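You operate a simulated robot arm through the tools that you are given. There is no shell and no other tool.

The job below is to be done with a simulated two-armed robot. You get a single attempt, and the scene is never put back.

## Task
Clear the charge off the board tray at the ioniser, at the speed on its label.
Fine: it stands on the yellow outline till the display says CLEAR; the ioniser ends off, the tray back where it stood.

It is judged by the outcome, as a careful person would: the job done as asked, and still so three seconds after it is handed in. It fails if anything else is knocked over, pushed out of place, dropped, spilled or broken.

## Robot
Two 6-joint arms with two-finger parallel grippers on one trunk, on a base that drives. Base frame: it is fixed to the floor where the robot stands at the start and does not move with it; the origin is under the middle of the robot, x ahead of it, y to its left, z up. Lengths are in mm, angles in degrees, forces in N, time in s.
The left shoulder is at the start at [60, 187, 1047], the right one opposite. With the tool pointing down near the work surface each hand reaches from about 260 to 620 mm from the robot's upright axis, wherever it stands, measured 20 degrees to its own side. Places, roughly: dirty filter [-3750, -750, 1000]; small board tray [-3000, -1250, 1750]; speed selector [-3500, -700, 800]; yellow outline before the ioniser [-3600, -600, 800]. Payload 1.57 kg a hand.
Tool frame (each hand has its own): the origin (TCP) lies between the finger pads and is the grasp point; the fingertips stand 30 mm ahead of it; z points along the fingers, y is the line along which they close. The gripper opens to 110 mm. The fingers are 24 mm wide and 12 mm thick; the gripper's body (48 by 112 mm) begins 78 mm behind the TCP.
Orientation is told as [roll, pitch, yaw] about the base's x, y, z axes, in that order, counted from this pose: with the fingers straight down and closing along the base's y, the tool's x points along the base's -x, its y along +y and its z along -z.

## Interface
- The arms move only by the tool jog_arm. It takes "left_rows", "right_rows" or both (then of equal length, played together; a hand with none holds still); each is a list of rows, each a list of 3 entries, a list of its own where there are three numbers: the shift along the base's x, y, z in mm, then the turn, a rotation vector about the base's x, y, z in rad, then the gripper command, from -1 (fully open) to 1 (shut), values between in proportion. In form: [[[x, y, z], [rx, ry, rz], grip], ...]. A call has 1 to 20 rows; each row is the pose to reach, as a shift and turn from the pose commanded when the call began. Rows are played at 5 a second. More than 50 mm and 8.6 degrees between two rows, or a gripper value outside its range, and nothing of the call is played. Where a pose cannot be reached the arm comes as near as it can. A force on the tool above 40 N (or 10 N above the force at the start of the call, whichever is more), or a blocked arm, ends the call early, and 0.2 s more pass. The fingers move at their own pace (about 153 mm/s each) and stop on an object; they squeeze with about 28 N. The grip force told is the motor's: it shows also when the fingers shut on nothing. Time passes only in rows, and 0.2 s behind the last, so rows that repeat a pose let the fingers close. It gives the time, the measured TCP pose, the force on the tool (base axes), the opening and the grip force at its end, in the units of the frame above (readings bear some noise), with the torque about the TCP (base axes, N m) and any sound that the robot's microphone picked up, and new pictures: "views" is both (left out), scene, wrist or none (wrist: the cameras of the hands that moved).
- Cameras (640 x 400 px; columns grow to the right, rows downward): "scene" is now at [17.9, -8.7, 1592.3]; the picture's right is [-0.09, -1.00, 0.00], its down [-0.73, 0.06, -0.68] and it looks along [0.68, -0.06, -0.73] (base axes); focal length 281 px, centre (320, 200). "left" rides on the left gripper at [70, -16, -141] in its tool frame; the picture's right is [0.23, 0.97, 0.00], its down [-0.85, 0.20, -0.48] and it looks along [-0.47, 0.11, 0.88] (tool axes); focal length 222 px, centre (320, 200). "right" rides on the right gripper at [70, 16, -141] in its tool frame; the picture's right is [-0.23, 0.97, 0.00], its down [-0.86, -0.20, -0.48] and it looks along [-0.47, -0.11, 0.88] (tool axes); focal length 222 px, centre (320, 200). There is no depth. A picture from a camera that has moved, and an enlarged one, comes with that camera's place and axes in the base frame and with its lens.
- raise_lower(by): slides the trunk up (or, below 0, down) by that many mm; the arms and the scene camera ride with it, the base frame stays. It gives what a move gives, with no picture.
- roll_base(legs): drives the robot by 1 to 6 legs, each [ahead, left, turn to the left] in mm, mm and degrees, along the robot's own axes; the way and the turn of a leg run together, so that a leg with both is an arc; at most 1500 mm and 180 degrees a leg. The arms and the cameras ride along, it lands a little off, and it stops where it bumps. It gives what a move gives, and a new picture of the scene camera.
- turn_head(pan, tilt): turns the head with the scene camera to pan (to the left, within 86 degrees either way) and tilt (down, from -29 to 69), counted from straight ahead of the robot. It gives what a move gives, and a new picture of the scene camera.
- close_up(camera, box): a new picture of the part [left, top, right, bottom] of that camera's present view, enlarged. No time passes.
- sign_off(): hands the job in; it is judged then, once.

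Nothing tells you exact positions but the pictures and the camera data. Unless the task says otherwise, let go and move clear before handing in.

The tools are called after "Emit:" as name(argument=value, ...) on one line, values as JSON. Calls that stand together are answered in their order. jog_arm: Moves the arms, as the interface text tells. Its arguments: {"type":"object","properties":{"left_rows":{"type":"array","items":{"type":"array"}},"right_rows":{"type":"array","items":{"type":"array"}},"views":{"type":"string","enum":["both","scene","wrist","none"]}},"required":[]} The other tools are called the same way: raise_lower (by) slides the trunk up or down; roll_base (legs) drives the base; turn_head (pan, tilt) turns the head that bears the scene camera; close_up (camera, box) takes an enlarged picture of a part of a camera's view; sign_off () hands the job in.

At the start:

```text
time_s: 0.0
left_tcp_pos: [456.4, 248.9, 1036.5]
left_ee_rot: [-0.1, 0.0, 0.0]
left_contact_force: [0.0, -0.8, -0.3]
left_wrist_torque: [-0.03, 0.0, 0.02]
left_grip_width: 110.0
left_grasp_force: 0.1
right_tcp_pos: [453.4, -182.5, 1000.6]
right_ee_rot: [0.0, -0.1, 0.0]
right_contact_force: [-1.0, 0.5, -0.1]
right_wrist_torque: [-0.02, 0.01, -0.01]
right_grip_width: 109.9
right_grasp_force: 0.0
trunk travel left (down, up): [-675.0, 315.0]
robot x, y, heading: [4.7, 1.1, 0.1]
head pan, tilt: [-5.0, 47.1]
```

scene: 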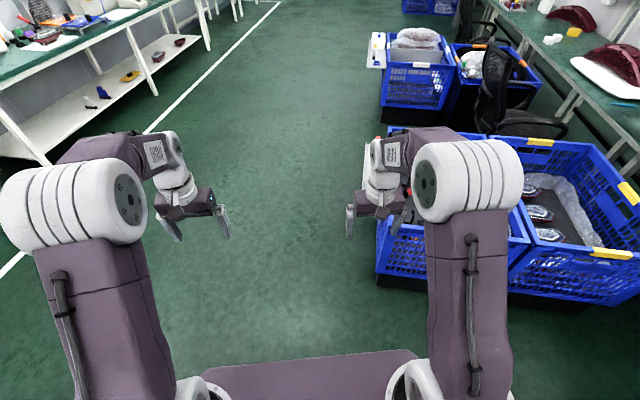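
right: 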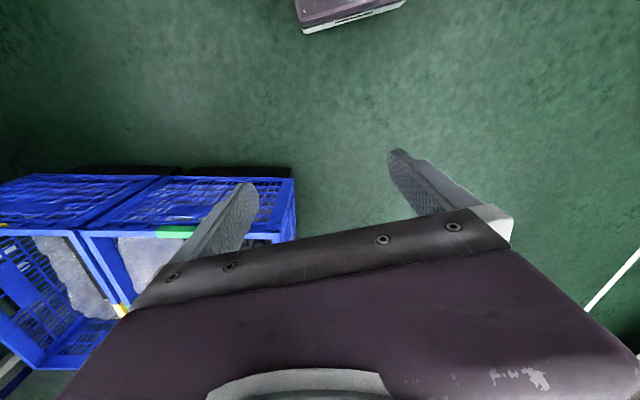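
left: 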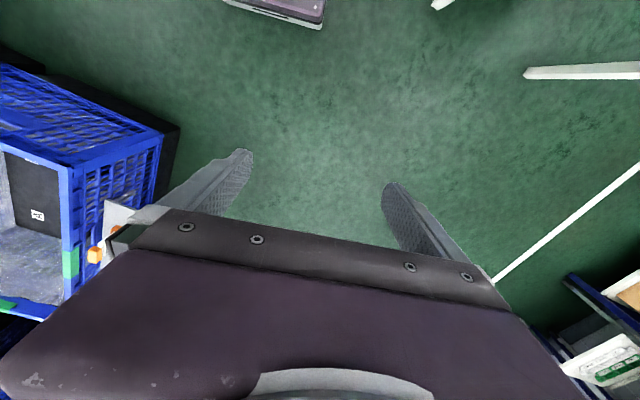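

I see an aisle ahead with benches and blue crates close on my right; the ioniser is some 3.6 m behind me. I'll look to both sides before turning and driving.

Emit:
turn_head(pan=86, tilt=25)

Emit:
turn_head(pan=-86, tilt=35)

```text
time_s: 1.7
left_tcp_pos: [456.3, 248.9, 1036.5]
left_ee_rot: [0.0, 0.0, 0.0]
left_contact_force: [-0.5, 0.5, -0.4]
left_wrist_torque: [0.0, -0.02, -0.03]
left_grip_width: 109.7
left_grasp_force: 0.0
right_tcp_pos: [453.0, -182.9, 1001.3]
right_ee_rot: [0.0, -0.1, 0.1]
right_contact_force: [0.3, -1.4, 0.2]
right_wrist_torque: [-0.01, 0.0, -0.01]
right_grip_width: 110.1
right_grasp_force: 0.0
trunk travel left (down, up): [-675.0, 315.0]
robot x, y, heading: [1.6, 1.2, -0.1]
head pan, tilt: [85.9, 25.0]
camera scene: at [-54.8, 90.1, 1625.8], right [1.0, -0.07, 0.0], down [-0.03, -0.42, -0.91], along [0.06, 0.9, -0.42], focal length 281 px, centre (320, 200)
```

scene: 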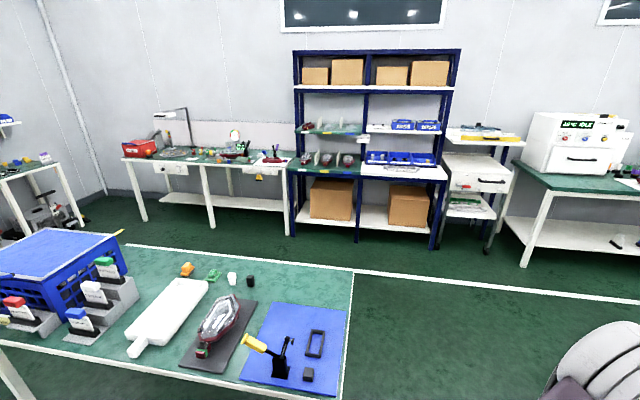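

```text
time_s: 4.3
left_tcp_pos: [456.1, 249.0, 1036.1]
left_ee_rot: [0.0, 0.0, 0.1]
left_contact_force: [-0.1, 0.3, -0.4]
left_wrist_torque: [-0.02, -0.01, -0.02]
left_grip_width: 109.9
left_grasp_force: 0.0
right_tcp_pos: [451.8, -183.0, 1001.4]
right_ee_rot: [-0.1, -0.1, 0.1]
right_contact_force: [0.4, -0.4, -1.3]
right_wrist_torque: [-0.02, 0.0, -0.01]
right_grip_width: 109.9
right_grasp_force: 0.0
trunk travel left (down, up): [-675.0, 315.0]
robot x, y, heading: [-2.2, -0.1, -0.1]
head pan, tilt: [-85.9, 35.0]
camera scene: at [-55.2, -89.6, 1610.0], right [-1.0, -0.07, 0.0], down [-0.04, 0.57, -0.82], along [0.06, -0.82, -0.57], focal length 281 px, centre (320, 200)
```

scene: 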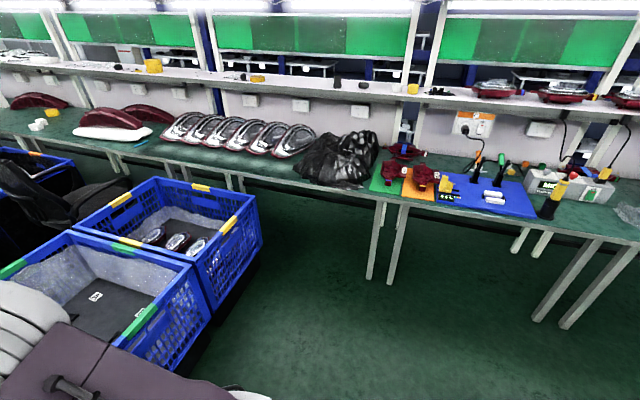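

The scene behind is the target; there is a table at my left (corner near [30, 550]) and crates to the right-front. I'll raise the trunk to lift the arms clear and turn right on the spot to face backwards.

Emit:
raise_lower(by=150)

Emit:
turn_head(pan=0, tilt=25)

Emit:
roll_base(legs=[[0, 0, -90], [0, 0, -90]])

```text
time_s: 6.0
left_tcp_pos: [456.2, 249.1, 1185.2]
left_ee_rot: [0.0, 0.0, -0.1]
left_contact_force: [-0.4, 0.1, -0.2]
left_wrist_torque: [0.0, 0.03, 0.02]
left_grip_width: 109.9
left_grasp_force: 0.2
right_tcp_pos: [452.7, -182.7, 1152.0]
right_ee_rot: [-0.1, 0.0, 0.1]
right_contact_force: [-0.7, -0.3, 0.0]
right_wrist_torque: [0.02, 0.02, -0.01]
right_grip_width: 110.0
right_grasp_force: 0.0
trunk travel left (down, up): [-825.0, 165.0]
robot x, y, heading: [-0.6, 4.6, -0.0]
head pan, tilt: [-85.9, 35.0]
```

```text
time_s: 7.6
left_tcp_pos: [457.4, 248.2, 1186.8]
left_ee_rot: [0.0, -0.1, -0.1]
left_contact_force: [-0.1, -0.1, 0.3]
left_wrist_torque: [0.01, -0.03, -0.03]
left_grip_width: 109.9
left_grasp_force: 0.0
right_tcp_pos: [453.4, -181.5, 1150.9]
right_ee_rot: [0.0, 0.0, 0.0]
right_contact_force: [0.4, 0.1, -0.2]
right_wrist_torque: [-0.04, 0.01, 0.0]
right_grip_width: 110.0
right_grasp_force: 0.1
trunk travel left (down, up): [-825.0, 165.0]
robot x, y, heading: [-0.8, 0.6, 0.4]
head pan, tilt: [0.0, 25.0]
camera scene: at [30.7, -1.9, 1775.8], right [0.0, -1.0, 0.0], down [-0.42, 0.0, -0.91], along [0.91, 0.0, -0.42], focal length 281 px, centre (320, 200)
```

scene: 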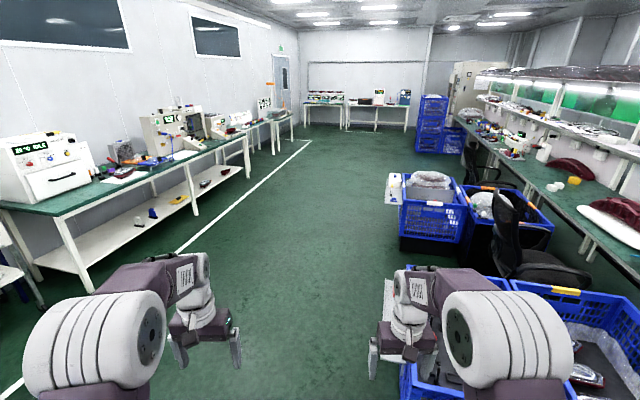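

```text
time_s: 15.7
left_tcp_pos: [-460.7, -239.6, 1185.1]
left_ee_rot: [0.0, 0.0, 179.0]
left_contact_force: [-0.4, 0.0, 0.9]
left_wrist_torque: [-0.02, -0.04, 0.0]
left_grip_width: 109.8
left_grasp_force: 0.0
right_tcp_pos: [-449.1, 191.7, 1150.6]
right_ee_rot: [0.0, 0.0, 178.9]
right_contact_force: [-0.4, -0.4, -0.2]
right_wrist_torque: [0.02, 0.0, -0.01]
right_grip_width: 110.2
right_grasp_force: 0.1
trunk travel left (down, up): [-825.0, 165.0]
robot x, y, heading: [-2.2, 1.6, 178.5]
head pan, tilt: [0.0, 25.0]
camera scene: at [-33.9, -1.4, 1775.8], right [0.02, 1.0, 0.0], down [0.42, -0.01, -0.91], along [-0.91, 0.02, -0.42], focal length 281 px, centre (320, 200)
```

scene: 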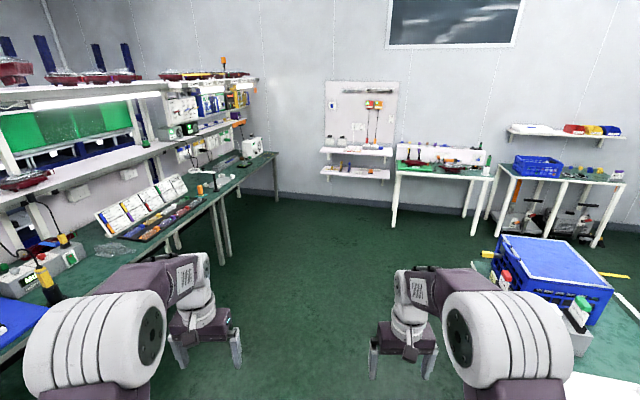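

I now face backwards; the ioniser should be the white box at the far end of the left bench, and the tray on the high shelf above. I'll zoom in.

Emit:
close_up(camera="scene", box=[150, 50, 310, 210])

Emit:
close_up(camera="scene", box=[0, 40, 320, 240])

```text
2.50 times, centred on (230, 130) of scene
camera zoom: at [-33.9, -1.4, 1775.8], right [0.02, 1.0, 0.0], down [0.42, -0.01, -0.91], along [-0.91, 0.02, -0.42], focal length 701 px, centre (545, 375)
```

zoom: 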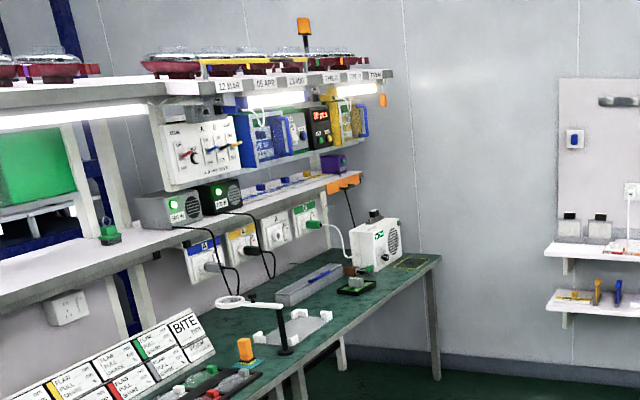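

```text
2.00 times, centred on (160, 140) of scene
camera zoom: at [-33.9, -1.4, 1775.8], right [0.02, 1.0, 0.0], down [0.42, -0.01, -0.91], along [-0.91, 0.02, -0.42], focal length 561 px, centre (640, 320)
```

zoom: 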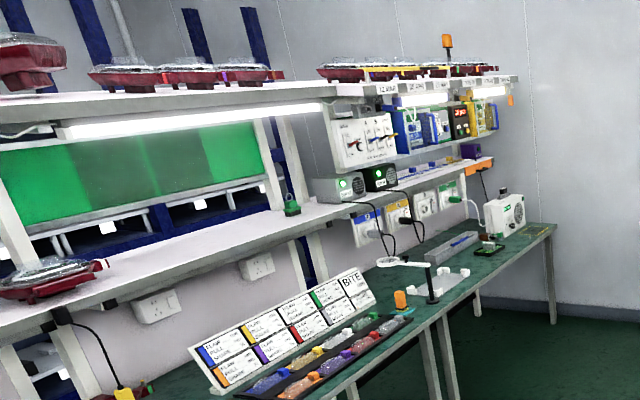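

The ioniser is the white fan box near the bench's far end, with the yellow outline beside it, and the tray is on the top shelf. The room is skewed by about 13°, so I'll turn parallel to the bench, drive along, and then face it.

Emit:
roll_base(legs=[[0, 0, -12], [1300, 150, 0], [1200, 200, 0], [0, 0, 90]])

```text
time_s: 32.4
left_tcp_pos: [-2322.9, -319.6, 1186.8]
left_ee_rot: [0.0, -0.1, -101.6]
left_contact_force: [-0.6, -0.7, -0.5]
left_wrist_torque: [0.0, -0.03, 0.0]
left_grip_width: 110.3
left_grasp_force: 0.0
right_tcp_pos: [-2745.6, -229.4, 1150.6]
right_ee_rot: [0.0, 0.0, -101.6]
right_contact_force: [-0.9, -0.9, 0.3]
right_wrist_torque: [0.0, 0.02, 0.04]
right_grip_width: 109.7
right_grasp_force: 0.1
trunk travel left (down, up): [-825.0, 165.0]
robot x, y, heading: [-2477.6, 180.6, -101.4]
head pan, tilt: [0.0, 25.0]
camera scene: at [-2484.3, 144.7, 1775.8], right [-0.98, 0.2, 0.0], down [0.08, 0.41, -0.91], along [-0.18, -0.89, -0.42], focal length 281 px, centre (320, 200)
```

scene: 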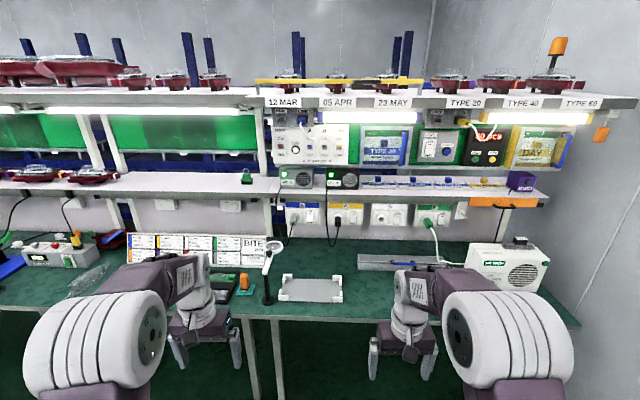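

I face the bench now: ioniser on the right, a label rail with dates and types above. I'll zoom into all the relevant parts.

Emit:
close_up(camera="scene", box=[255, 60, 435, 172])

Emit:
close_up(camera="scene", box=[420, 60, 620, 185])

Emit:
close_up(camera="scene", box=[430, 170, 610, 320])

Emit:
close_up(camera="scene", box=[230, 160, 430, 310])

```text
3.56 times, centred on (345, 116) of scene
camera zoom: at [-2484.3, 144.7, 1775.8], right [-0.98, 0.2, 0.0], down [0.08, 0.41, -0.91], along [-0.18, -0.89, -0.42], focal length 998 px, centre (231, 499)
```

zoom: 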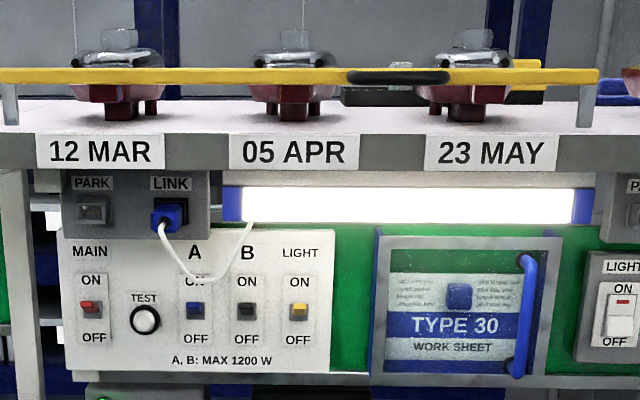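

```text
3.20 times, centred on (520, 122) of scene
camera zoom: at [-2484.3, 144.7, 1775.8], right [-0.98, 0.2, 0.0], down [0.08, 0.41, -0.91], along [-0.18, -0.89, -0.42], focal length 898 px, centre (-320, 448)
```

zoom: 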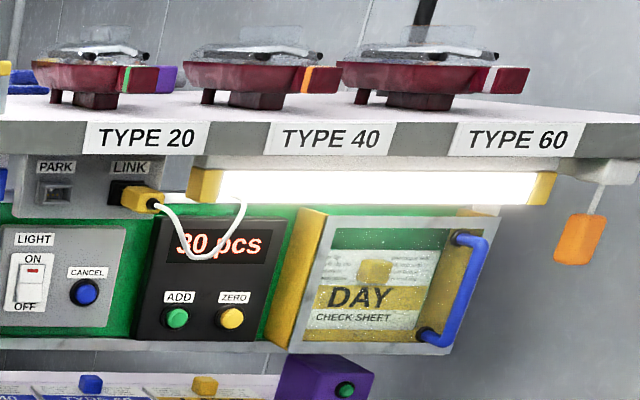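

```text
2.67 times, centred on (520, 245) of scene
camera zoom: at [-2484.3, 144.7, 1775.8], right [-0.98, 0.2, 0.0], down [0.08, 0.41, -0.91], along [-0.18, -0.89, -0.42], focal length 748 px, centre (-213, 80)
```

zoom: 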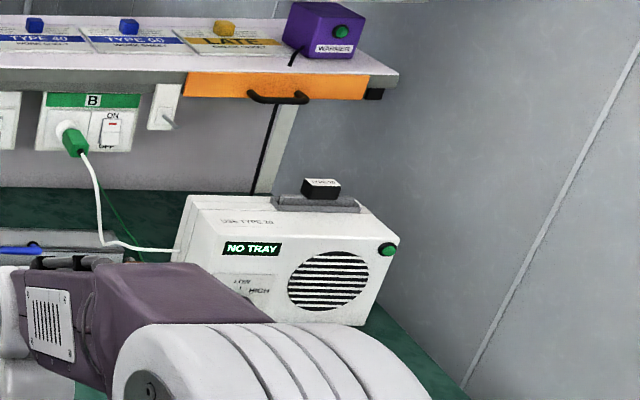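

```text
2.67 times, centred on (330, 235) of scene
camera zoom: at [-2484.3, 144.7, 1775.8], right [-0.98, 0.2, 0.0], down [0.08, 0.41, -0.91], along [-0.18, -0.89, -0.42], focal length 748 px, centre (293, 107)
```

zoom: 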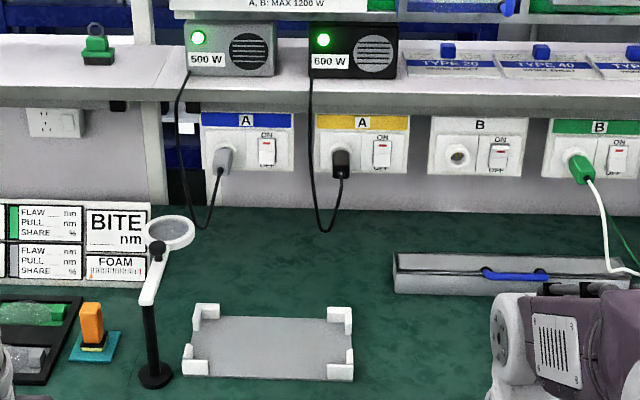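

The ioniser reads NO TRAY and is plugged into a green B socket. I'll drive right to stand before it and look closer.

Emit:
roll_base(legs=[[100, -750, -2]])

Emit:
turn_head(pan=0, tilt=40)

```text
time_s: 36.5
left_tcp_pos: [-3088.2, -259.5, 1186.4]
left_ee_rot: [0.1, 0.0, -103.8]
left_contact_force: [0.0, -0.5, 0.5]
left_wrist_torque: [0.01, -0.01, 0.01]
left_grip_width: 109.9
left_grasp_force: 0.1
right_tcp_pos: [-3507.0, -153.1, 1150.8]
right_ee_rot: [0.0, 0.0, -103.7]
right_contact_force: [-0.1, 0.9, 0.2]
right_wrist_torque: [-0.03, 0.0, 0.0]
right_grip_width: 109.7
right_grasp_force: 0.0
trunk travel left (down, up): [-825.0, 165.0]
robot x, y, heading: [-3223.5, 243.2, -103.7]
head pan, tilt: [0.0, 25.0]
camera scene: at [-3231.3, 210.0, 1775.8], right [-0.97, 0.24, 0.0], down [0.1, 0.41, -0.91], along [-0.22, -0.88, -0.42], focal length 281 px, centre (320, 200)
```

scene: 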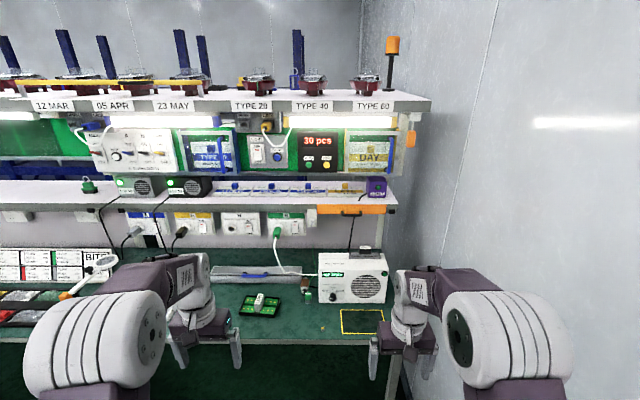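

```text
time_s: 37.2
left_tcp_pos: [-3090.8, -260.1, 1186.5]
left_ee_rot: [0.0, -0.1, -103.8]
left_contact_force: [-0.5, 0.3, -0.4]
left_wrist_torque: [0.0, 0.0, -0.02]
left_grip_width: 110.2
left_grasp_force: 0.1
right_tcp_pos: [-3507.9, -154.1, 1149.8]
right_ee_rot: [0.1, 0.0, -103.7]
right_contact_force: [-1.0, 0.5, -1.2]
right_wrist_torque: [-0.01, -0.02, 0.03]
right_grip_width: 110.1
right_grasp_force: 0.0
trunk travel left (down, up): [-825.0, 165.0]
robot x, y, heading: [-3222.9, 240.0, -103.7]
head pan, tilt: [0.0, 40.0]
camera scene: at [-3231.4, 217.1, 1752.5], right [-0.97, 0.24, 0.0], down [0.15, 0.62, -0.77], along [-0.18, -0.74, -0.64], focal length 281 px, centre (320, 200)
```

scene: 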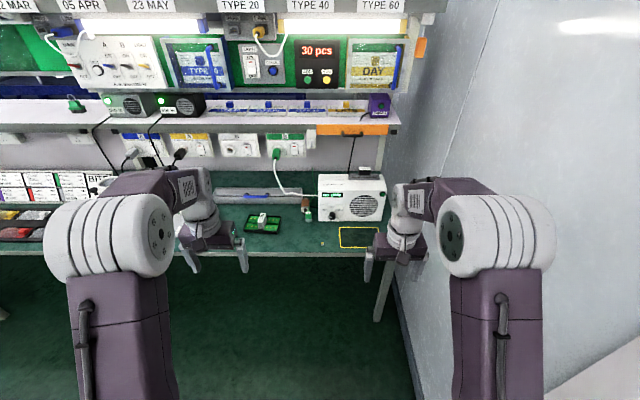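

Emit:
close_up(camera="scene", box=[230, 150, 400, 260])

Emit:
close_up(camera="scene", box=[310, 165, 395, 225])

Emit:
close_up(camera="scene", box=[40, 0, 240, 125])

Emit:
close_up(camera="scene", box=[90, 85, 310, 180])

```text
3.64 times, centred on (315, 205) of scene
camera zoom: at [-3231.4, 217.1, 1752.5], right [-0.97, 0.24, 0.0], down [0.15, 0.62, -0.77], along [-0.18, -0.74, -0.64], focal length 1020 px, centre (338, 182)
```

zoom: 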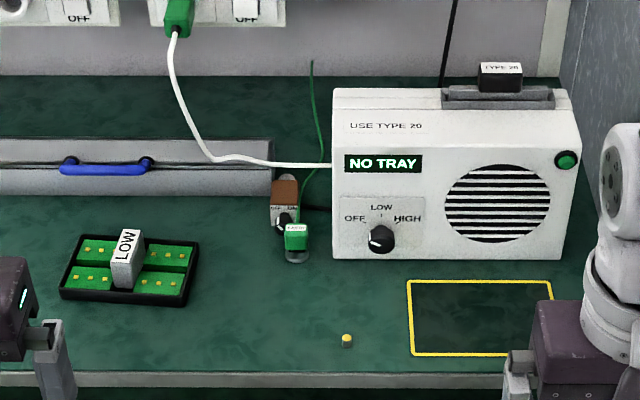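

```text
6.67 times, centred on (352, 195) of scene
camera zoom: at [-3231.4, 217.1, 1752.5], right [-0.97, 0.24, 0.0], down [0.15, 0.62, -0.77], along [-0.18, -0.74, -0.64], focal length 1870 px, centre (103, 233)
```

zoom: 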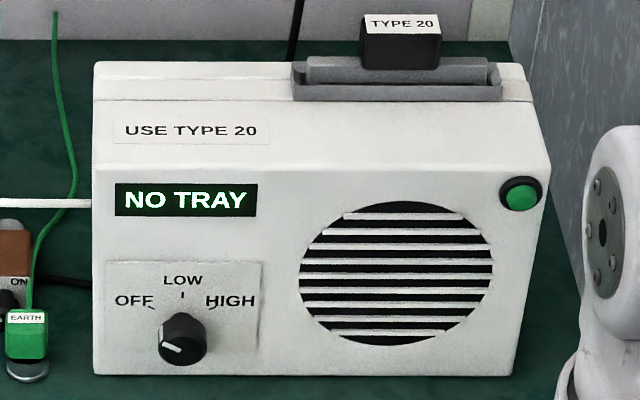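

```text
3.20 times, centred on (140, 62) of scene
camera zoom: at [-3231.4, 217.1, 1752.5], right [-0.97, 0.24, 0.0], down [0.15, 0.62, -0.77], along [-0.18, -0.74, -0.64], focal length 898 px, centre (896, 640)
```

zoom: 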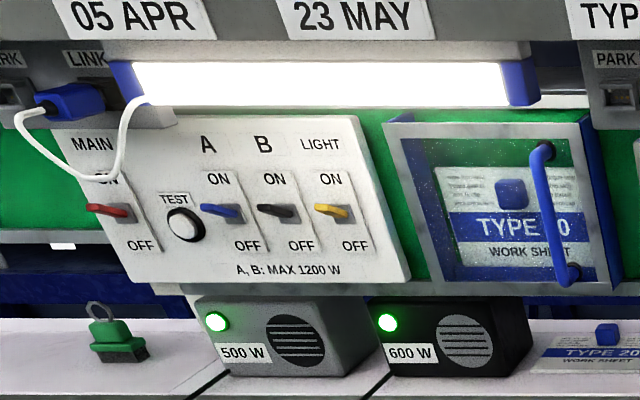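

```text
2.91 times, centred on (200, 132) of scene
camera zoom: at [-3231.4, 217.1, 1752.5], right [-0.97, 0.24, 0.0], down [0.15, 0.62, -0.77], along [-0.18, -0.74, -0.64], focal length 816 px, centre (669, 396)
```

zoom: 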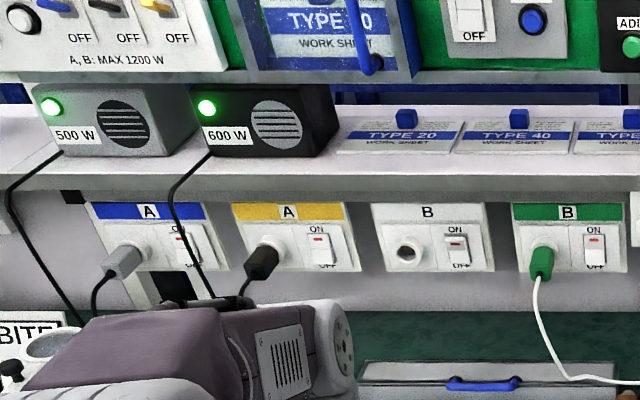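

On the bench near the ioniser stands a green-board tray whose tab reads LOW, matching the outline's size; the knob stands at OFF. There's also a "small board tray" up on the shelf, so I'll check that one before deciding.

Emit:
raise_lower(by=160)

Emit:
turn_head(pan=15, tilt=12)

Emit:
close_up(camera="scene", box=[200, 80, 440, 230])

```text
time_s: 39.0
left_tcp_pos: [-3089.1, -260.4, 1347.4]
left_ee_rot: [-0.1, 0.1, -103.8]
left_contact_force: [-0.2, 0.0, 0.1]
left_wrist_torque: [-0.01, 0.01, -0.01]
left_grip_width: 110.2
left_grasp_force: 0.0
right_tcp_pos: [-3508.4, -153.0, 1311.8]
right_ee_rot: [0.0, 0.0, -103.6]
right_contact_force: [0.1, 0.6, -0.6]
right_wrist_torque: [0.0, -0.02, 0.01]
right_grip_width: 110.0
right_grasp_force: 0.1
trunk travel left (down, up): [-985.0, 5.0]
robot x, y, heading: [-3222.4, 243.5, -103.9]
head pan, tilt: [0.0, 40.0]
```

```text
time_s: 40.0
left_tcp_pos: [-3089.5, -260.1, 1346.1]
left_ee_rot: [0.0, 0.0, -103.7]
left_contact_force: [-0.1, -0.5, -0.5]
left_wrist_torque: [0.02, 0.0, -0.01]
left_grip_width: 110.0
left_grasp_force: 0.1
right_tcp_pos: [-3507.5, -154.4, 1311.8]
right_ee_rot: [0.0, 0.1, -103.8]
right_contact_force: [-0.2, -0.4, -0.4]
right_wrist_torque: [0.0, -0.01, -0.01]
right_grip_width: 109.8
right_grasp_force: 0.1
trunk travel left (down, up): [-985.0, 5.0]
robot x, y, heading: [-3224.6, 240.9, -104.0]
head pan, tilt: [15.0, 12.0]
camera scene: at [-3208.7, 206.4, 1956.8], right [-1.0, -0.02, 0.0], down [0.0, 0.21, -0.98], along [0.02, -0.98, -0.21], focal length 281 px, centre (320, 200)
```

scene: 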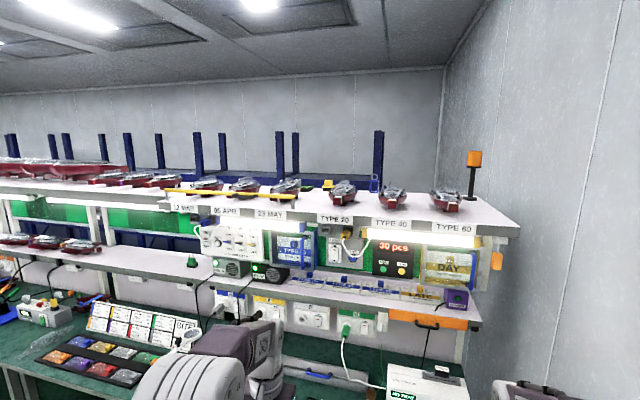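

```text
2.67 times, centred on (320, 155) of scene
camera zoom: at [-3208.7, 206.4, 1956.8], right [-1.0, -0.02, 0.0], down [0.0, 0.21, -0.98], along [0.02, -0.98, -0.21], focal length 748 px, centre (320, 320)
```

zoom: 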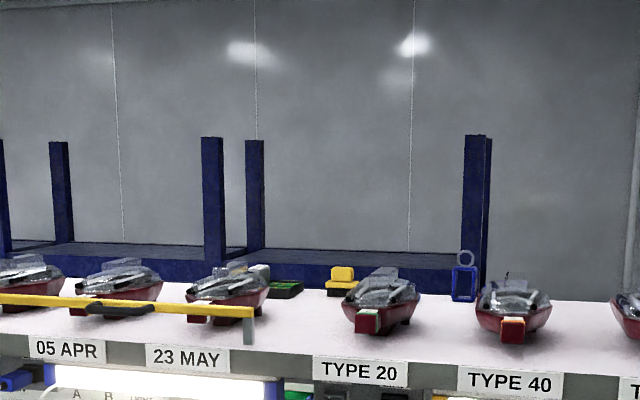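

Emit:
close_up(camera="scene", box=[280, 165, 340, 205])

```text
10.00 times, centred on (310, 185) of scene
camera zoom: at [-3208.7, 206.4, 1956.8], right [-1.0, -0.02, 0.0], down [0.0, 0.21, -0.98], along [0.02, -0.98, -0.21], focal length 2806 px, centre (420, 350)
```

zoom: 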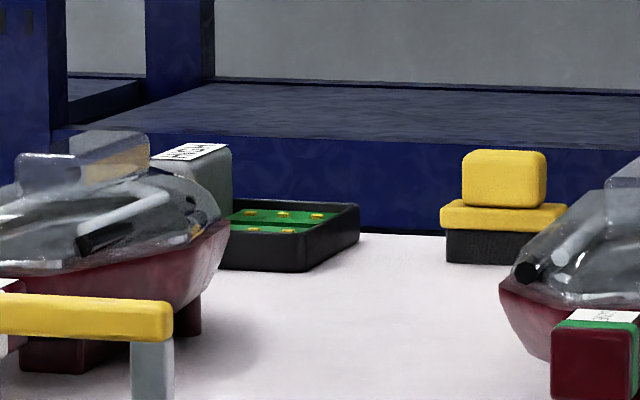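

The shelf tray is a stored spare behind the lamps; the tray at the ioniser is the one on the bench labelled LOW. I'll move so my right arm stands between tray and outline, a bit closer to the bench.

Emit:
roll_base(legs=[[250, 232, 0.6]])

Emit:
turn_head(pan=-15, tilt=50)

```text
time_s: 42.2
left_tcp_pos: [-2908.2, -550.8, 1346.9]
left_ee_rot: [0.2, -0.2, -102.7]
left_contact_force: [-0.9, 0.2, 0.2]
left_wrist_torque: [-0.03, 0.02, 0.02]
left_grip_width: 110.1
left_grasp_force: 0.0
right_tcp_pos: [-3328.8, -454.1, 1312.3]
right_ee_rot: [0.2, -0.1, -102.7]
right_contact_force: [0.5, 0.0, 0.3]
right_wrist_torque: [-0.05, -0.01, -0.01]
right_grip_width: 109.8
right_grasp_force: 0.1
trunk travel left (down, up): [-985.0, 5.0]
robot x, y, heading: [-3051.1, -51.1, -102.7]
head pan, tilt: [15.0, 12.0]
camera scene: at [-3036.0, -86.2, 1957.0], right [-1.0, -0.04, 0.0], down [-0.01, 0.21, -0.98], along [0.04, -0.98, -0.21], focal length 281 px, centre (320, 200)
```

scene: 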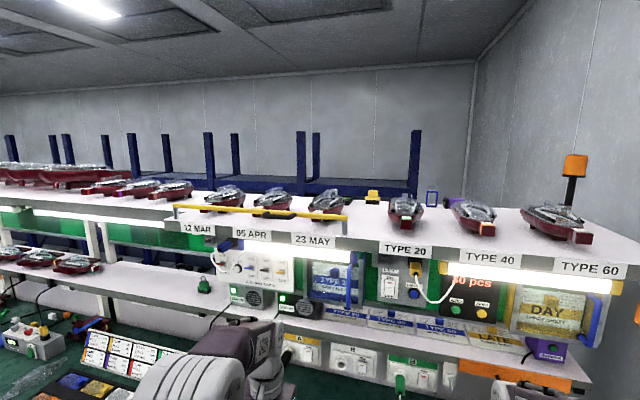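

```text
time_s: 43.3
left_tcp_pos: [-2906.5, -555.5, 1346.4]
left_ee_rot: [0.0, 0.0, -102.8]
left_contact_force: [-1.2, -0.6, -1.0]
left_wrist_torque: [0.01, -0.01, 0.02]
left_grip_width: 110.1
left_grasp_force: 0.0
right_tcp_pos: [-3325.6, -456.3, 1311.2]
right_ee_rot: [0.0, 0.0, -102.8]
right_contact_force: [-0.9, 0.9, 0.1]
right_wrist_torque: [0.01, -0.02, 0.01]
right_grip_width: 110.0
right_grasp_force: 0.1
trunk travel left (down, up): [-985.0, 5.0]
robot x, y, heading: [-3049.3, -56.1, -102.4]
head pan, tilt: [-15.0, 50.0]
camera scene: at [-3072.3, -66.3, 1898.3], right [-0.89, 0.46, 0.0], down [0.36, 0.68, -0.64], along [-0.3, -0.57, -0.77], focal length 281 px, centre (320, 200)
```

scene: 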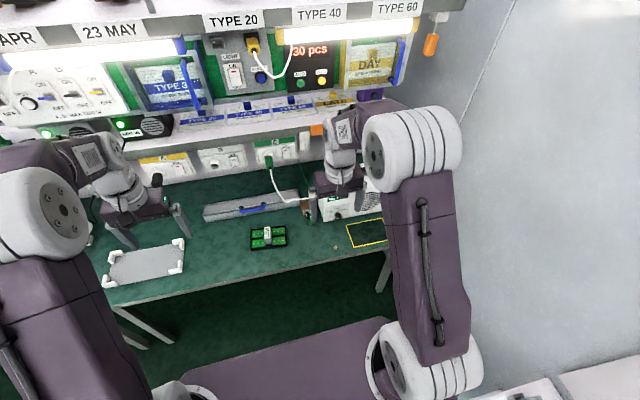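

Tray at about [-3187, -780], outline about 440 mm further right. The bench legs leave room for the base beneath; I'll drive 200 mm closer and lower the trunk some.

Emit:
roll_base(legs=[[200, 0, -0.8]])

Emit:
raise_lower(by=-200)

Emit:
turn_head(pan=-15, tilt=55)

```text
time_s: 44.9
left_tcp_pos: [-2954.6, -741.0, 1348.9]
left_ee_rot: [0.1, -0.1, -103.3]
left_contact_force: [0.9, 1.0, 0.1]
left_wrist_torque: [-0.01, 0.01, 0.03]
left_grip_width: 109.8
left_grasp_force: 0.1
right_tcp_pos: [-3372.6, -638.0, 1313.7]
right_ee_rot: [0.0, -0.2, -103.3]
right_contact_force: [0.3, 0.1, -0.3]
right_wrist_torque: [-0.06, -0.02, -0.01]
right_grip_width: 110.1
right_grasp_force: 0.1
trunk travel left (down, up): [-985.0, 5.0]
robot x, y, heading: [-3086.9, -245.1, -103.3]
head pan, tilt: [-15.0, 50.0]
camera scene: at [-3115.4, -248.0, 1898.3], right [-0.88, 0.47, 0.0], down [0.36, 0.67, -0.65], along [-0.31, -0.57, -0.76], focal length 281 px, centre (320, 200)
```

scene: 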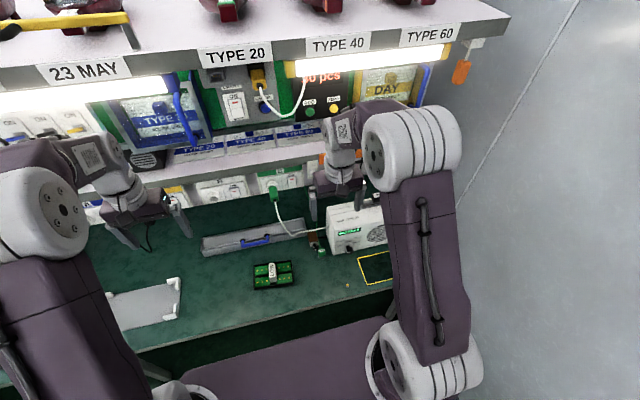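

```text
time_s: 47.0
left_tcp_pos: [-2956.0, -745.5, 1146.9]
left_ee_rot: [0.0, 0.1, -103.3]
left_contact_force: [0.3, 0.1, -0.5]
left_wrist_torque: [0.0, 0.04, 0.02]
left_grip_width: 109.8
left_grasp_force: 0.1
right_tcp_pos: [-3373.7, -642.4, 1111.9]
right_ee_rot: [0.0, 0.0, -103.3]
right_contact_force: [0.5, 0.0, 0.6]
right_wrist_torque: [0.03, -0.02, 0.0]
right_grip_width: 109.9
right_grasp_force: 0.0
trunk travel left (down, up): [-785.0, 205.0]
robot x, y, heading: [-3094.8, -243.5, -103.5]
head pan, tilt: [-15.0, 50.0]
```

```text
time_s: 47.7
left_tcp_pos: [-2955.4, -746.2, 1145.9]
left_ee_rot: [0.0, 0.0, -103.3]
left_contact_force: [-0.3, -0.8, 0.2]
left_wrist_torque: [0.04, 0.0, 0.0]
left_grip_width: 110.4
left_grasp_force: 0.0
right_tcp_pos: [-3374.8, -642.9, 1110.9]
right_ee_rot: [0.0, 0.0, -103.3]
right_contact_force: [0.0, -0.4, 0.7]
right_wrist_torque: [-0.01, -0.01, -0.03]
right_grip_width: 110.2
right_grasp_force: 0.0
trunk travel left (down, up): [-785.0, 205.0]
robot x, y, heading: [-3088.3, -245.9, -103.2]
head pan, tilt: [-15.0, 55.0]
camera scene: at [-3114.7, -250.8, 1691.8], right [-0.88, 0.47, 0.0], down [0.39, 0.72, -0.57], along [-0.27, -0.51, -0.82], focal length 281 px, centre (320, 200)
```

scene: 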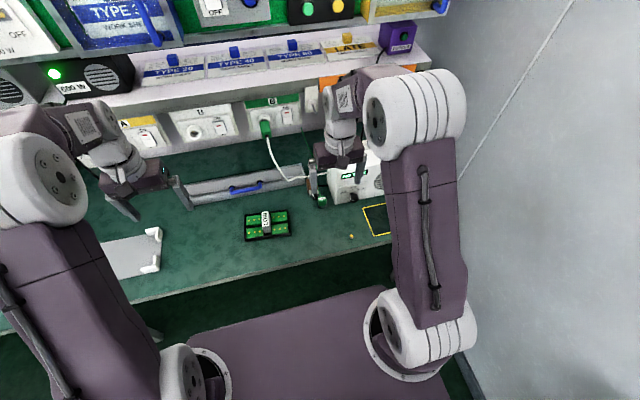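

The robot is in position. I'll move the right hand above the LOW tray for a wrist view.

Emit:
jog_arm(right_rows=[[[38, -20, -5], [0, 0, 0], -1], [[76, -40, -10], [0, 0, 0], -1], [[114, -60, -15], [0, 0, 0], -1], [[152, -80, -20], [0, 0, 0], -1], [[187, -95, -25], [0, 0, 0], -1], [[187, -95, -25], [0, 0, 0], -1]], views="both")

```text
time_s: 49.1
left_tcp_pos: [-2955.0, -746.5, 1147.5]
left_ee_rot: [0.0, -0.2, -103.4]
left_contact_force: [0.2, 0.0, -0.3]
left_wrist_torque: [-0.01, 0.0, -0.01]
left_grip_width: 109.9
left_grasp_force: 0.0
right_tcp_pos: [-3184.8, -737.2, 1084.4]
right_ee_rot: [0.0, 0.0, -103.3]
right_contact_force: [-0.3, 0.0, 0.5]
right_wrist_torque: [0.0, -0.03, 0.0]
right_grip_width: 110.1
right_grasp_force: 0.0
trunk travel left (down, up): [-785.0, 205.0]
robot x, y, heading: [-3097.2, -243.9, -103.6]
head pan, tilt: [-15.0, 55.0]
camera scene: at [-3115.6, -250.1, 1691.8], right [-0.88, 0.47, 0.0], down [0.39, 0.72, -0.57], along [-0.27, -0.51, -0.82], focal length 281 px, centre (320, 200)
camera right: at [-3154.9, -672.7, 1225.2], right [0.9, -0.45, 0.0], down [-0.39, -0.79, 0.48], along [-0.21, -0.43, -0.88], focal length 222 px, centre (320, 200)
```

scene: 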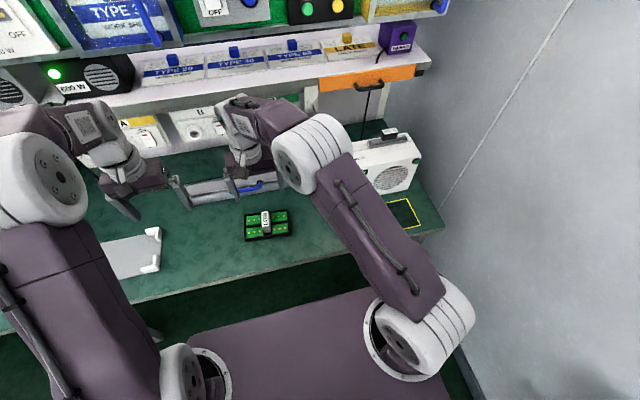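
right: 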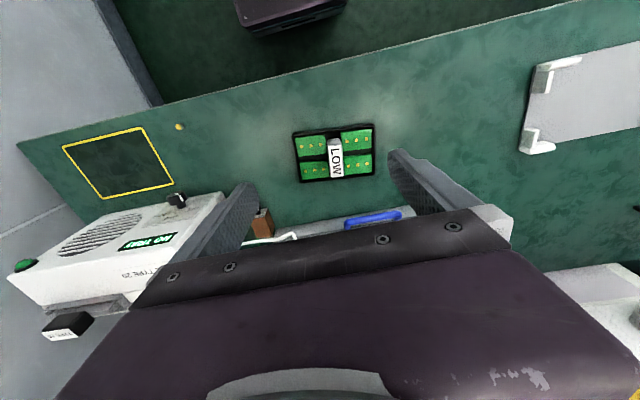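

The tray is roughly centred at [-3190, -815] with the bench at about z 750; the LOW tab in its middle looks like the grip. I'll zoom in on it and on the knob.

Emit:
close_up(camera="right", box=[280, 110, 390, 195])

Emit:
close_up(camera="scene", box=[230, 195, 310, 250])

Emit:
close_up(camera="right", box=[0, 100, 280, 300])

Emit:
close_up(camera="scene", box=[320, 110, 450, 240])

```text
4.71 times, centred on (335, 152) of right
camera zoom: at [-3154.9, -672.7, 1225.2], right [0.9, -0.45, 0.0], down [-0.39, -0.79, 0.48], along [-0.21, -0.43, -0.88], focal length 1045 px, centre (249, 424)
```

zoom: 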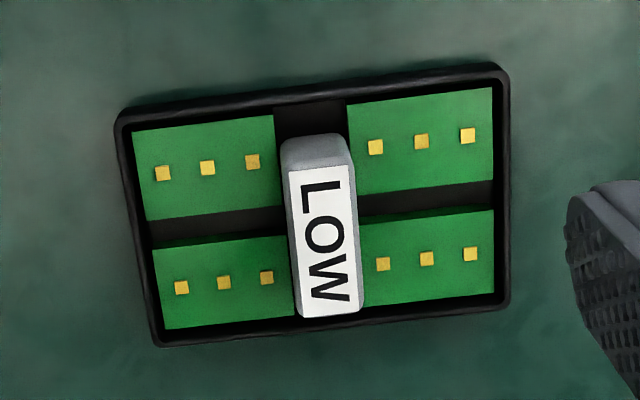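

```text
7.27 times, centred on (270, 222) of scene
camera zoom: at [-3115.6, -250.1, 1691.8], right [-0.88, 0.47, 0.0], down [0.39, 0.72, -0.57], along [-0.27, -0.51, -0.82], focal length 2040 px, centre (684, 36)
```

zoom: 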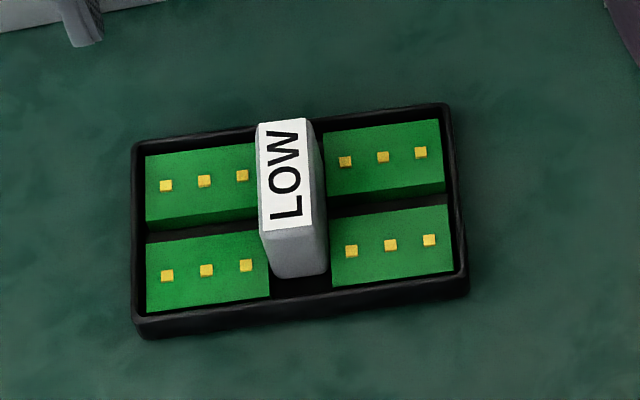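

```text
2.00 times, centred on (140, 200) of right
camera zoom: at [-3154.9, -672.7, 1225.2], right [0.9, -0.45, 0.0], down [-0.39, -0.79, 0.48], along [-0.21, -0.43, -0.88], focal length 444 px, centre (680, 200)
```

zoom: 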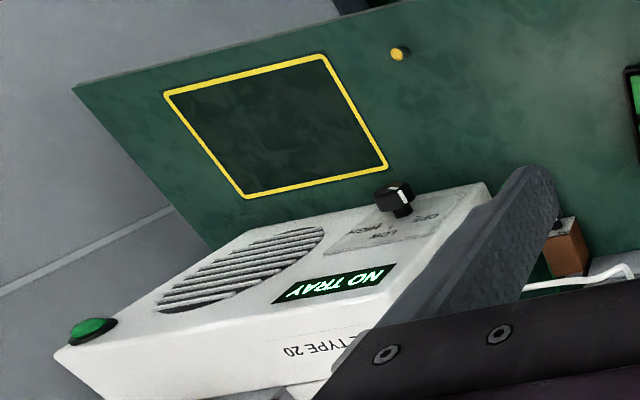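

```text
3.08 times, centred on (385, 175) of scene
camera zoom: at [-3115.6, -250.1, 1691.8], right [-0.88, 0.47, 0.0], down [0.39, 0.72, -0.57], along [-0.27, -0.51, -0.82], focal length 863 px, centre (120, 277)
```

zoom: 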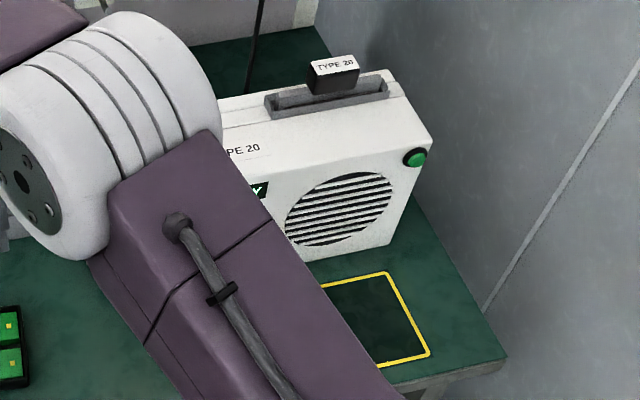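

The tab centre is at about [-3191, -815], its top near z 807, and the tray is turned about 6° clockwise against my hand. I'll align and come down to 60 mm above for a check.

Emit:
jog_arm(right_rows=[[[-3, -30, -25], [0, 0, -0.054], -0.1], [[-6, -60, -50], [0, 0, -0.108], -0.1], [[-6, -78, -90], [0, 0, -0.108], -0.1], [[-6, -78, -135], [0, 0, -0.108], -0.1], [[-6, -78, -180], [0, 0, -0.108], -0.1], [[-6, -78, -220], [0, 0, -0.108], -0.1], [[-6, -78, -220], [0, 0, -0.108], -0.1]], views="both")

```text
time_s: 50.7
left_tcp_pos: [-2956.3, -745.5, 1146.7]
left_ee_rot: [-0.1, -0.1, -103.2]
left_contact_force: [0.0, -0.2, -0.3]
left_wrist_torque: [-0.01, -0.03, 0.01]
left_grip_width: 110.0
left_grasp_force: 0.1
right_tcp_pos: [-3200.0, -777.0, 884.7]
right_ee_rot: [0.0, 0.1, -109.5]
right_contact_force: [-0.7, -0.1, 0.0]
right_wrist_torque: [0.03, 0.02, 0.03]
right_grip_width: 60.6
right_grasp_force: 0.1
right hand out of reach, approached as far as the arm can: row 2, 3, 4, 5, 6, 7
trunk travel left (down, up): [-785.0, 205.0]
robot x, y, heading: [-3094.6, -245.1, -103.4]
head pan, tilt: [-15.0, 55.0]
camera scene: at [-3114.7, -251.3, 1691.8], right [-0.88, 0.47, 0.0], down [0.39, 0.72, -0.57], along [-0.27, -0.5, -0.82], focal length 281 px, centre (320, 200)
camera right: at [-3162.7, -716.4, 1025.0], right [0.84, -0.54, 0.0], down [-0.47, -0.74, 0.48], along [-0.26, -0.4, -0.88], focal length 222 px, centre (320, 200)
```

scene: 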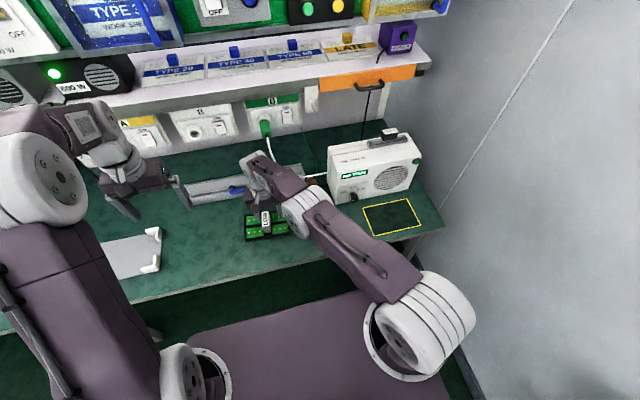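
right: 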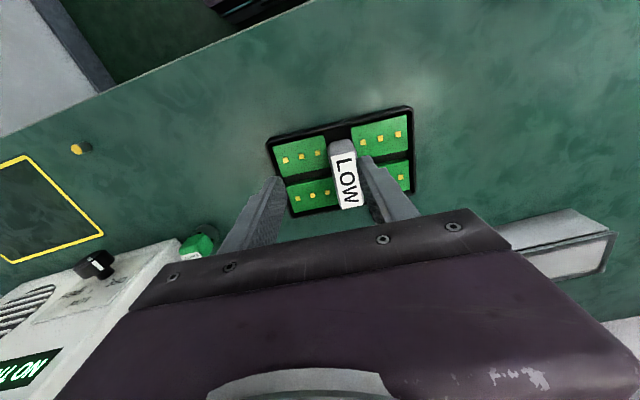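

The tray is just out of reach from here. I'll lift the hand, lower the trunk, and roll about 100 mm closer.

Emit:
jog_arm(right_rows=[[[0, 0, 40], [0, 0, 0], -0.1], [[0, 10, 85], [0, 0, 0], -0.1], [[0, 25, 130], [0, 0, 0], -0.1], [[0, 40, 175], [0, 0, 0], -0.1], [[0, 50, 220], [0, 0, 0], -0.1], [[0, 50, 220], [0, 0, 0], -0.1]], left_rows=[[[0, 20, 30], [0, 0, 0], -1], [[0, 50, 60], [0, 0, 0], -1], [[0, 80, 90], [0, 0, 0], -1], [[0, 100, 120], [0, 0, 0], -1], [[0, 100, 150], [0, 0, 0], -1], [[0, 100, 150], [0, 0, 0], -1]], views="none")

Emit:
raise_lower(by=-110)

Emit:
roll_base(legs=[[100, 20, 0]])

```text
time_s: 52.1
left_tcp_pos: [-2954.1, -645.2, 1297.6]
left_ee_rot: [0.1, 0.1, -103.3]
left_contact_force: [-0.2, -0.7, -0.1]
left_wrist_torque: [0.0, -0.01, -0.02]
left_grip_width: 109.8
left_grasp_force: 0.0
right_tcp_pos: [-3200.3, -724.5, 1105.3]
right_ee_rot: [0.0, 0.1, -109.5]
right_contact_force: [-0.4, 0.5, 0.6]
right_wrist_torque: [0.03, 0.06, -0.01]
right_grip_width: 60.6
right_grasp_force: 0.1
trunk travel left (down, up): [-785.0, 205.0]
robot x, y, heading: [-3093.1, -242.0, -103.4]
head pan, tilt: [-15.0, 55.0]
```

```text
time_s: 53.5
left_tcp_pos: [-2954.9, -644.0, 1186.8]
left_ee_rot: [0.0, 0.0, -103.3]
left_contact_force: [-0.3, 0.3, -0.4]
left_wrist_torque: [0.01, 0.0, 0.0]
left_grip_width: 109.8
left_grasp_force: 0.0
right_tcp_pos: [-3201.1, -724.9, 996.3]
right_ee_rot: [0.1, 0.0, -109.4]
right_contact_force: [0.4, 0.4, -0.6]
right_wrist_torque: [0.02, -0.03, 0.0]
right_grip_width: 60.6
right_grasp_force: 0.1
trunk travel left (down, up): [-675.0, 315.0]
robot x, y, heading: [-3093.6, -243.4, -103.4]
head pan, tilt: [-15.0, 55.0]
```

```text
time_s: 54.6
left_tcp_pos: [-2956.3, -744.7, 1186.6]
left_ee_rot: [0.0, 0.0, -103.1]
left_contact_force: [0.5, 0.4, -0.4]
left_wrist_torque: [-0.04, 0.0, 0.02]
left_grip_width: 110.1
left_grasp_force: 0.0
right_tcp_pos: [-3201.9, -824.5, 996.2]
right_ee_rot: [-0.1, 0.1, -109.4]
right_contact_force: [-0.3, 0.1, 0.5]
right_wrist_torque: [0.0, 0.01, -0.01]
right_grip_width: 60.8
right_grasp_force: 0.1
trunk travel left (down, up): [-675.0, 315.0]
robot x, y, heading: [-3098.9, -339.0, -103.0]
head pan, tilt: [-15.0, 55.0]
camera scene: at [-3117.5, -350.2, 1581.8], right [-0.88, 0.47, 0.0], down [0.39, 0.72, -0.57], along [-0.27, -0.51, -0.82], focal length 281 px, centre (320, 200)
```

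scene: 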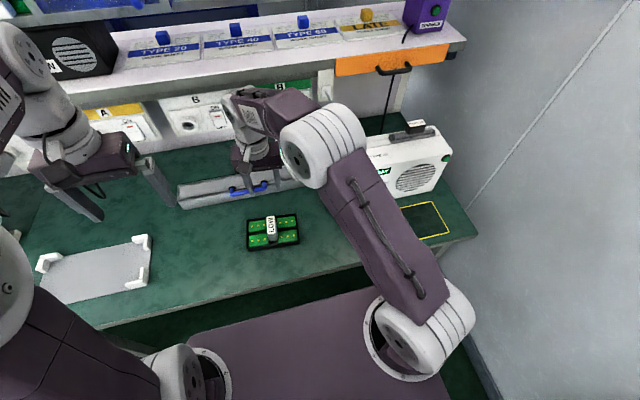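

Now the hand is about above the tray. I'll descend to z 870 and look through the wrist camera.

Emit:
jog_arm(right_rows=[[[5, 5, -40], [0, 0, 0], -0.1], [[10, 8, -85], [0, 0, 0], -0.1], [[10, 8, -125], [0, 0, 0], -0.1], [[10, 8, -125], [0, 0, 0], -0.1]], views="both")

Emit:
close_up(camera="right", box=[220, 80, 440, 240])

Emit:
close_up(camera="scene", box=[220, 170, 340, 270])

```text
time_s: 55.6
left_tcp_pos: [-2956.8, -742.7, 1188.8]
left_ee_rot: [0.0, 0.0, -103.2]
left_contact_force: [0.2, 0.1, 0.0]
left_wrist_torque: [-0.06, -0.01, -0.01]
left_grip_width: 110.2
left_grasp_force: 0.1
right_tcp_pos: [-3192.2, -820.2, 872.9]
right_ee_rot: [0.0, -0.1, -109.5]
right_contact_force: [0.9, 0.6, -1.3]
right_wrist_torque: [-0.05, -0.01, 0.01]
right_grip_width: 60.7
right_grasp_force: 0.1
trunk travel left (down, up): [-675.0, 315.0]
robot x, y, heading: [-3096.3, -341.3, -102.8]
head pan, tilt: [-15.0, 55.0]
camera scene: at [-3117.4, -349.5, 1581.8], right [-0.88, 0.47, 0.0], down [0.39, 0.72, -0.57], along [-0.27, -0.51, -0.82], focal length 281 px, centre (320, 200)
camera right: at [-3154.2, -759.3, 1012.4], right [0.84, -0.54, 0.0], down [-0.47, -0.74, 0.48], along [-0.26, -0.4, -0.88], focal length 222 px, centre (320, 200)
```

scene: 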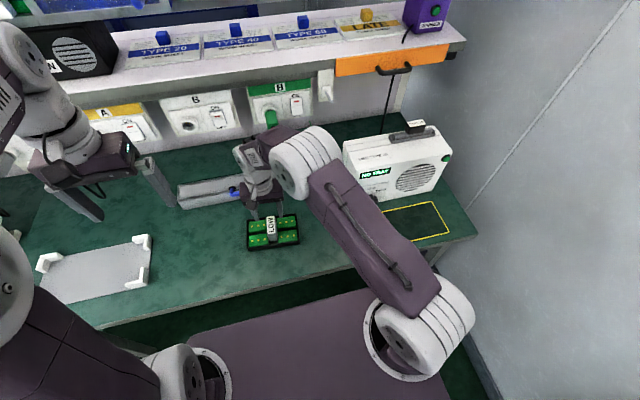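
right: 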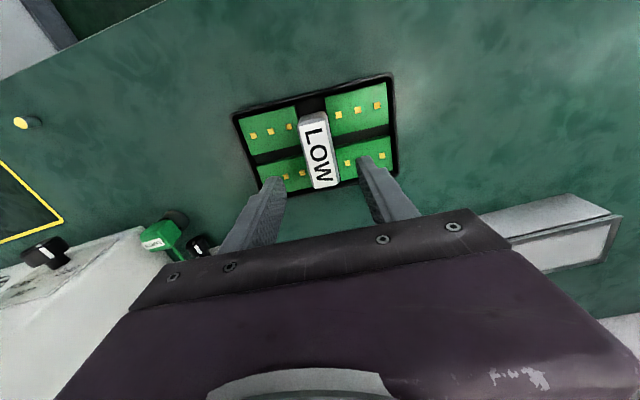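

```text
2.50 times, centred on (330, 160) of right
camera zoom: at [-3154.2, -759.3, 1012.4], right [0.84, -0.54, 0.0], down [-0.47, -0.74, 0.48], along [-0.26, -0.4, -0.88], focal length 555 px, centre (295, 300)
```

zoom: 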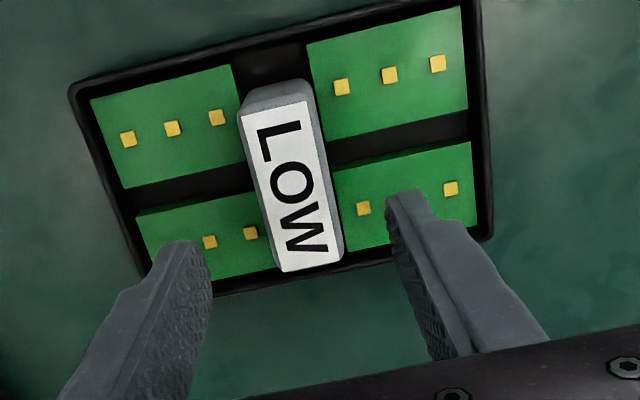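

```text
4.00 times, centred on (280, 220) of scene
camera zoom: at [-3117.4, -349.5, 1581.8], right [-0.88, 0.47, 0.0], down [0.39, 0.72, -0.57], along [-0.27, -0.51, -0.82], focal length 1122 px, centre (480, 120)
```

zoom: 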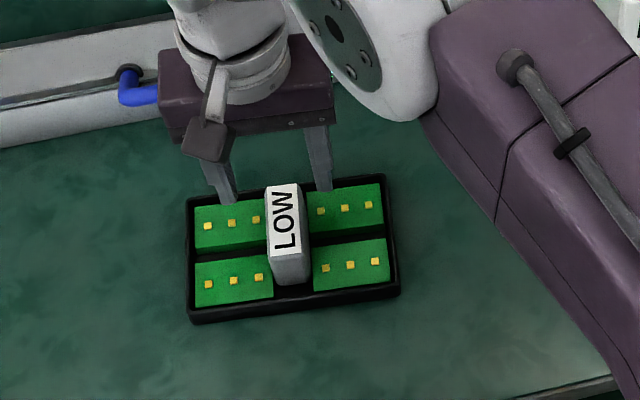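

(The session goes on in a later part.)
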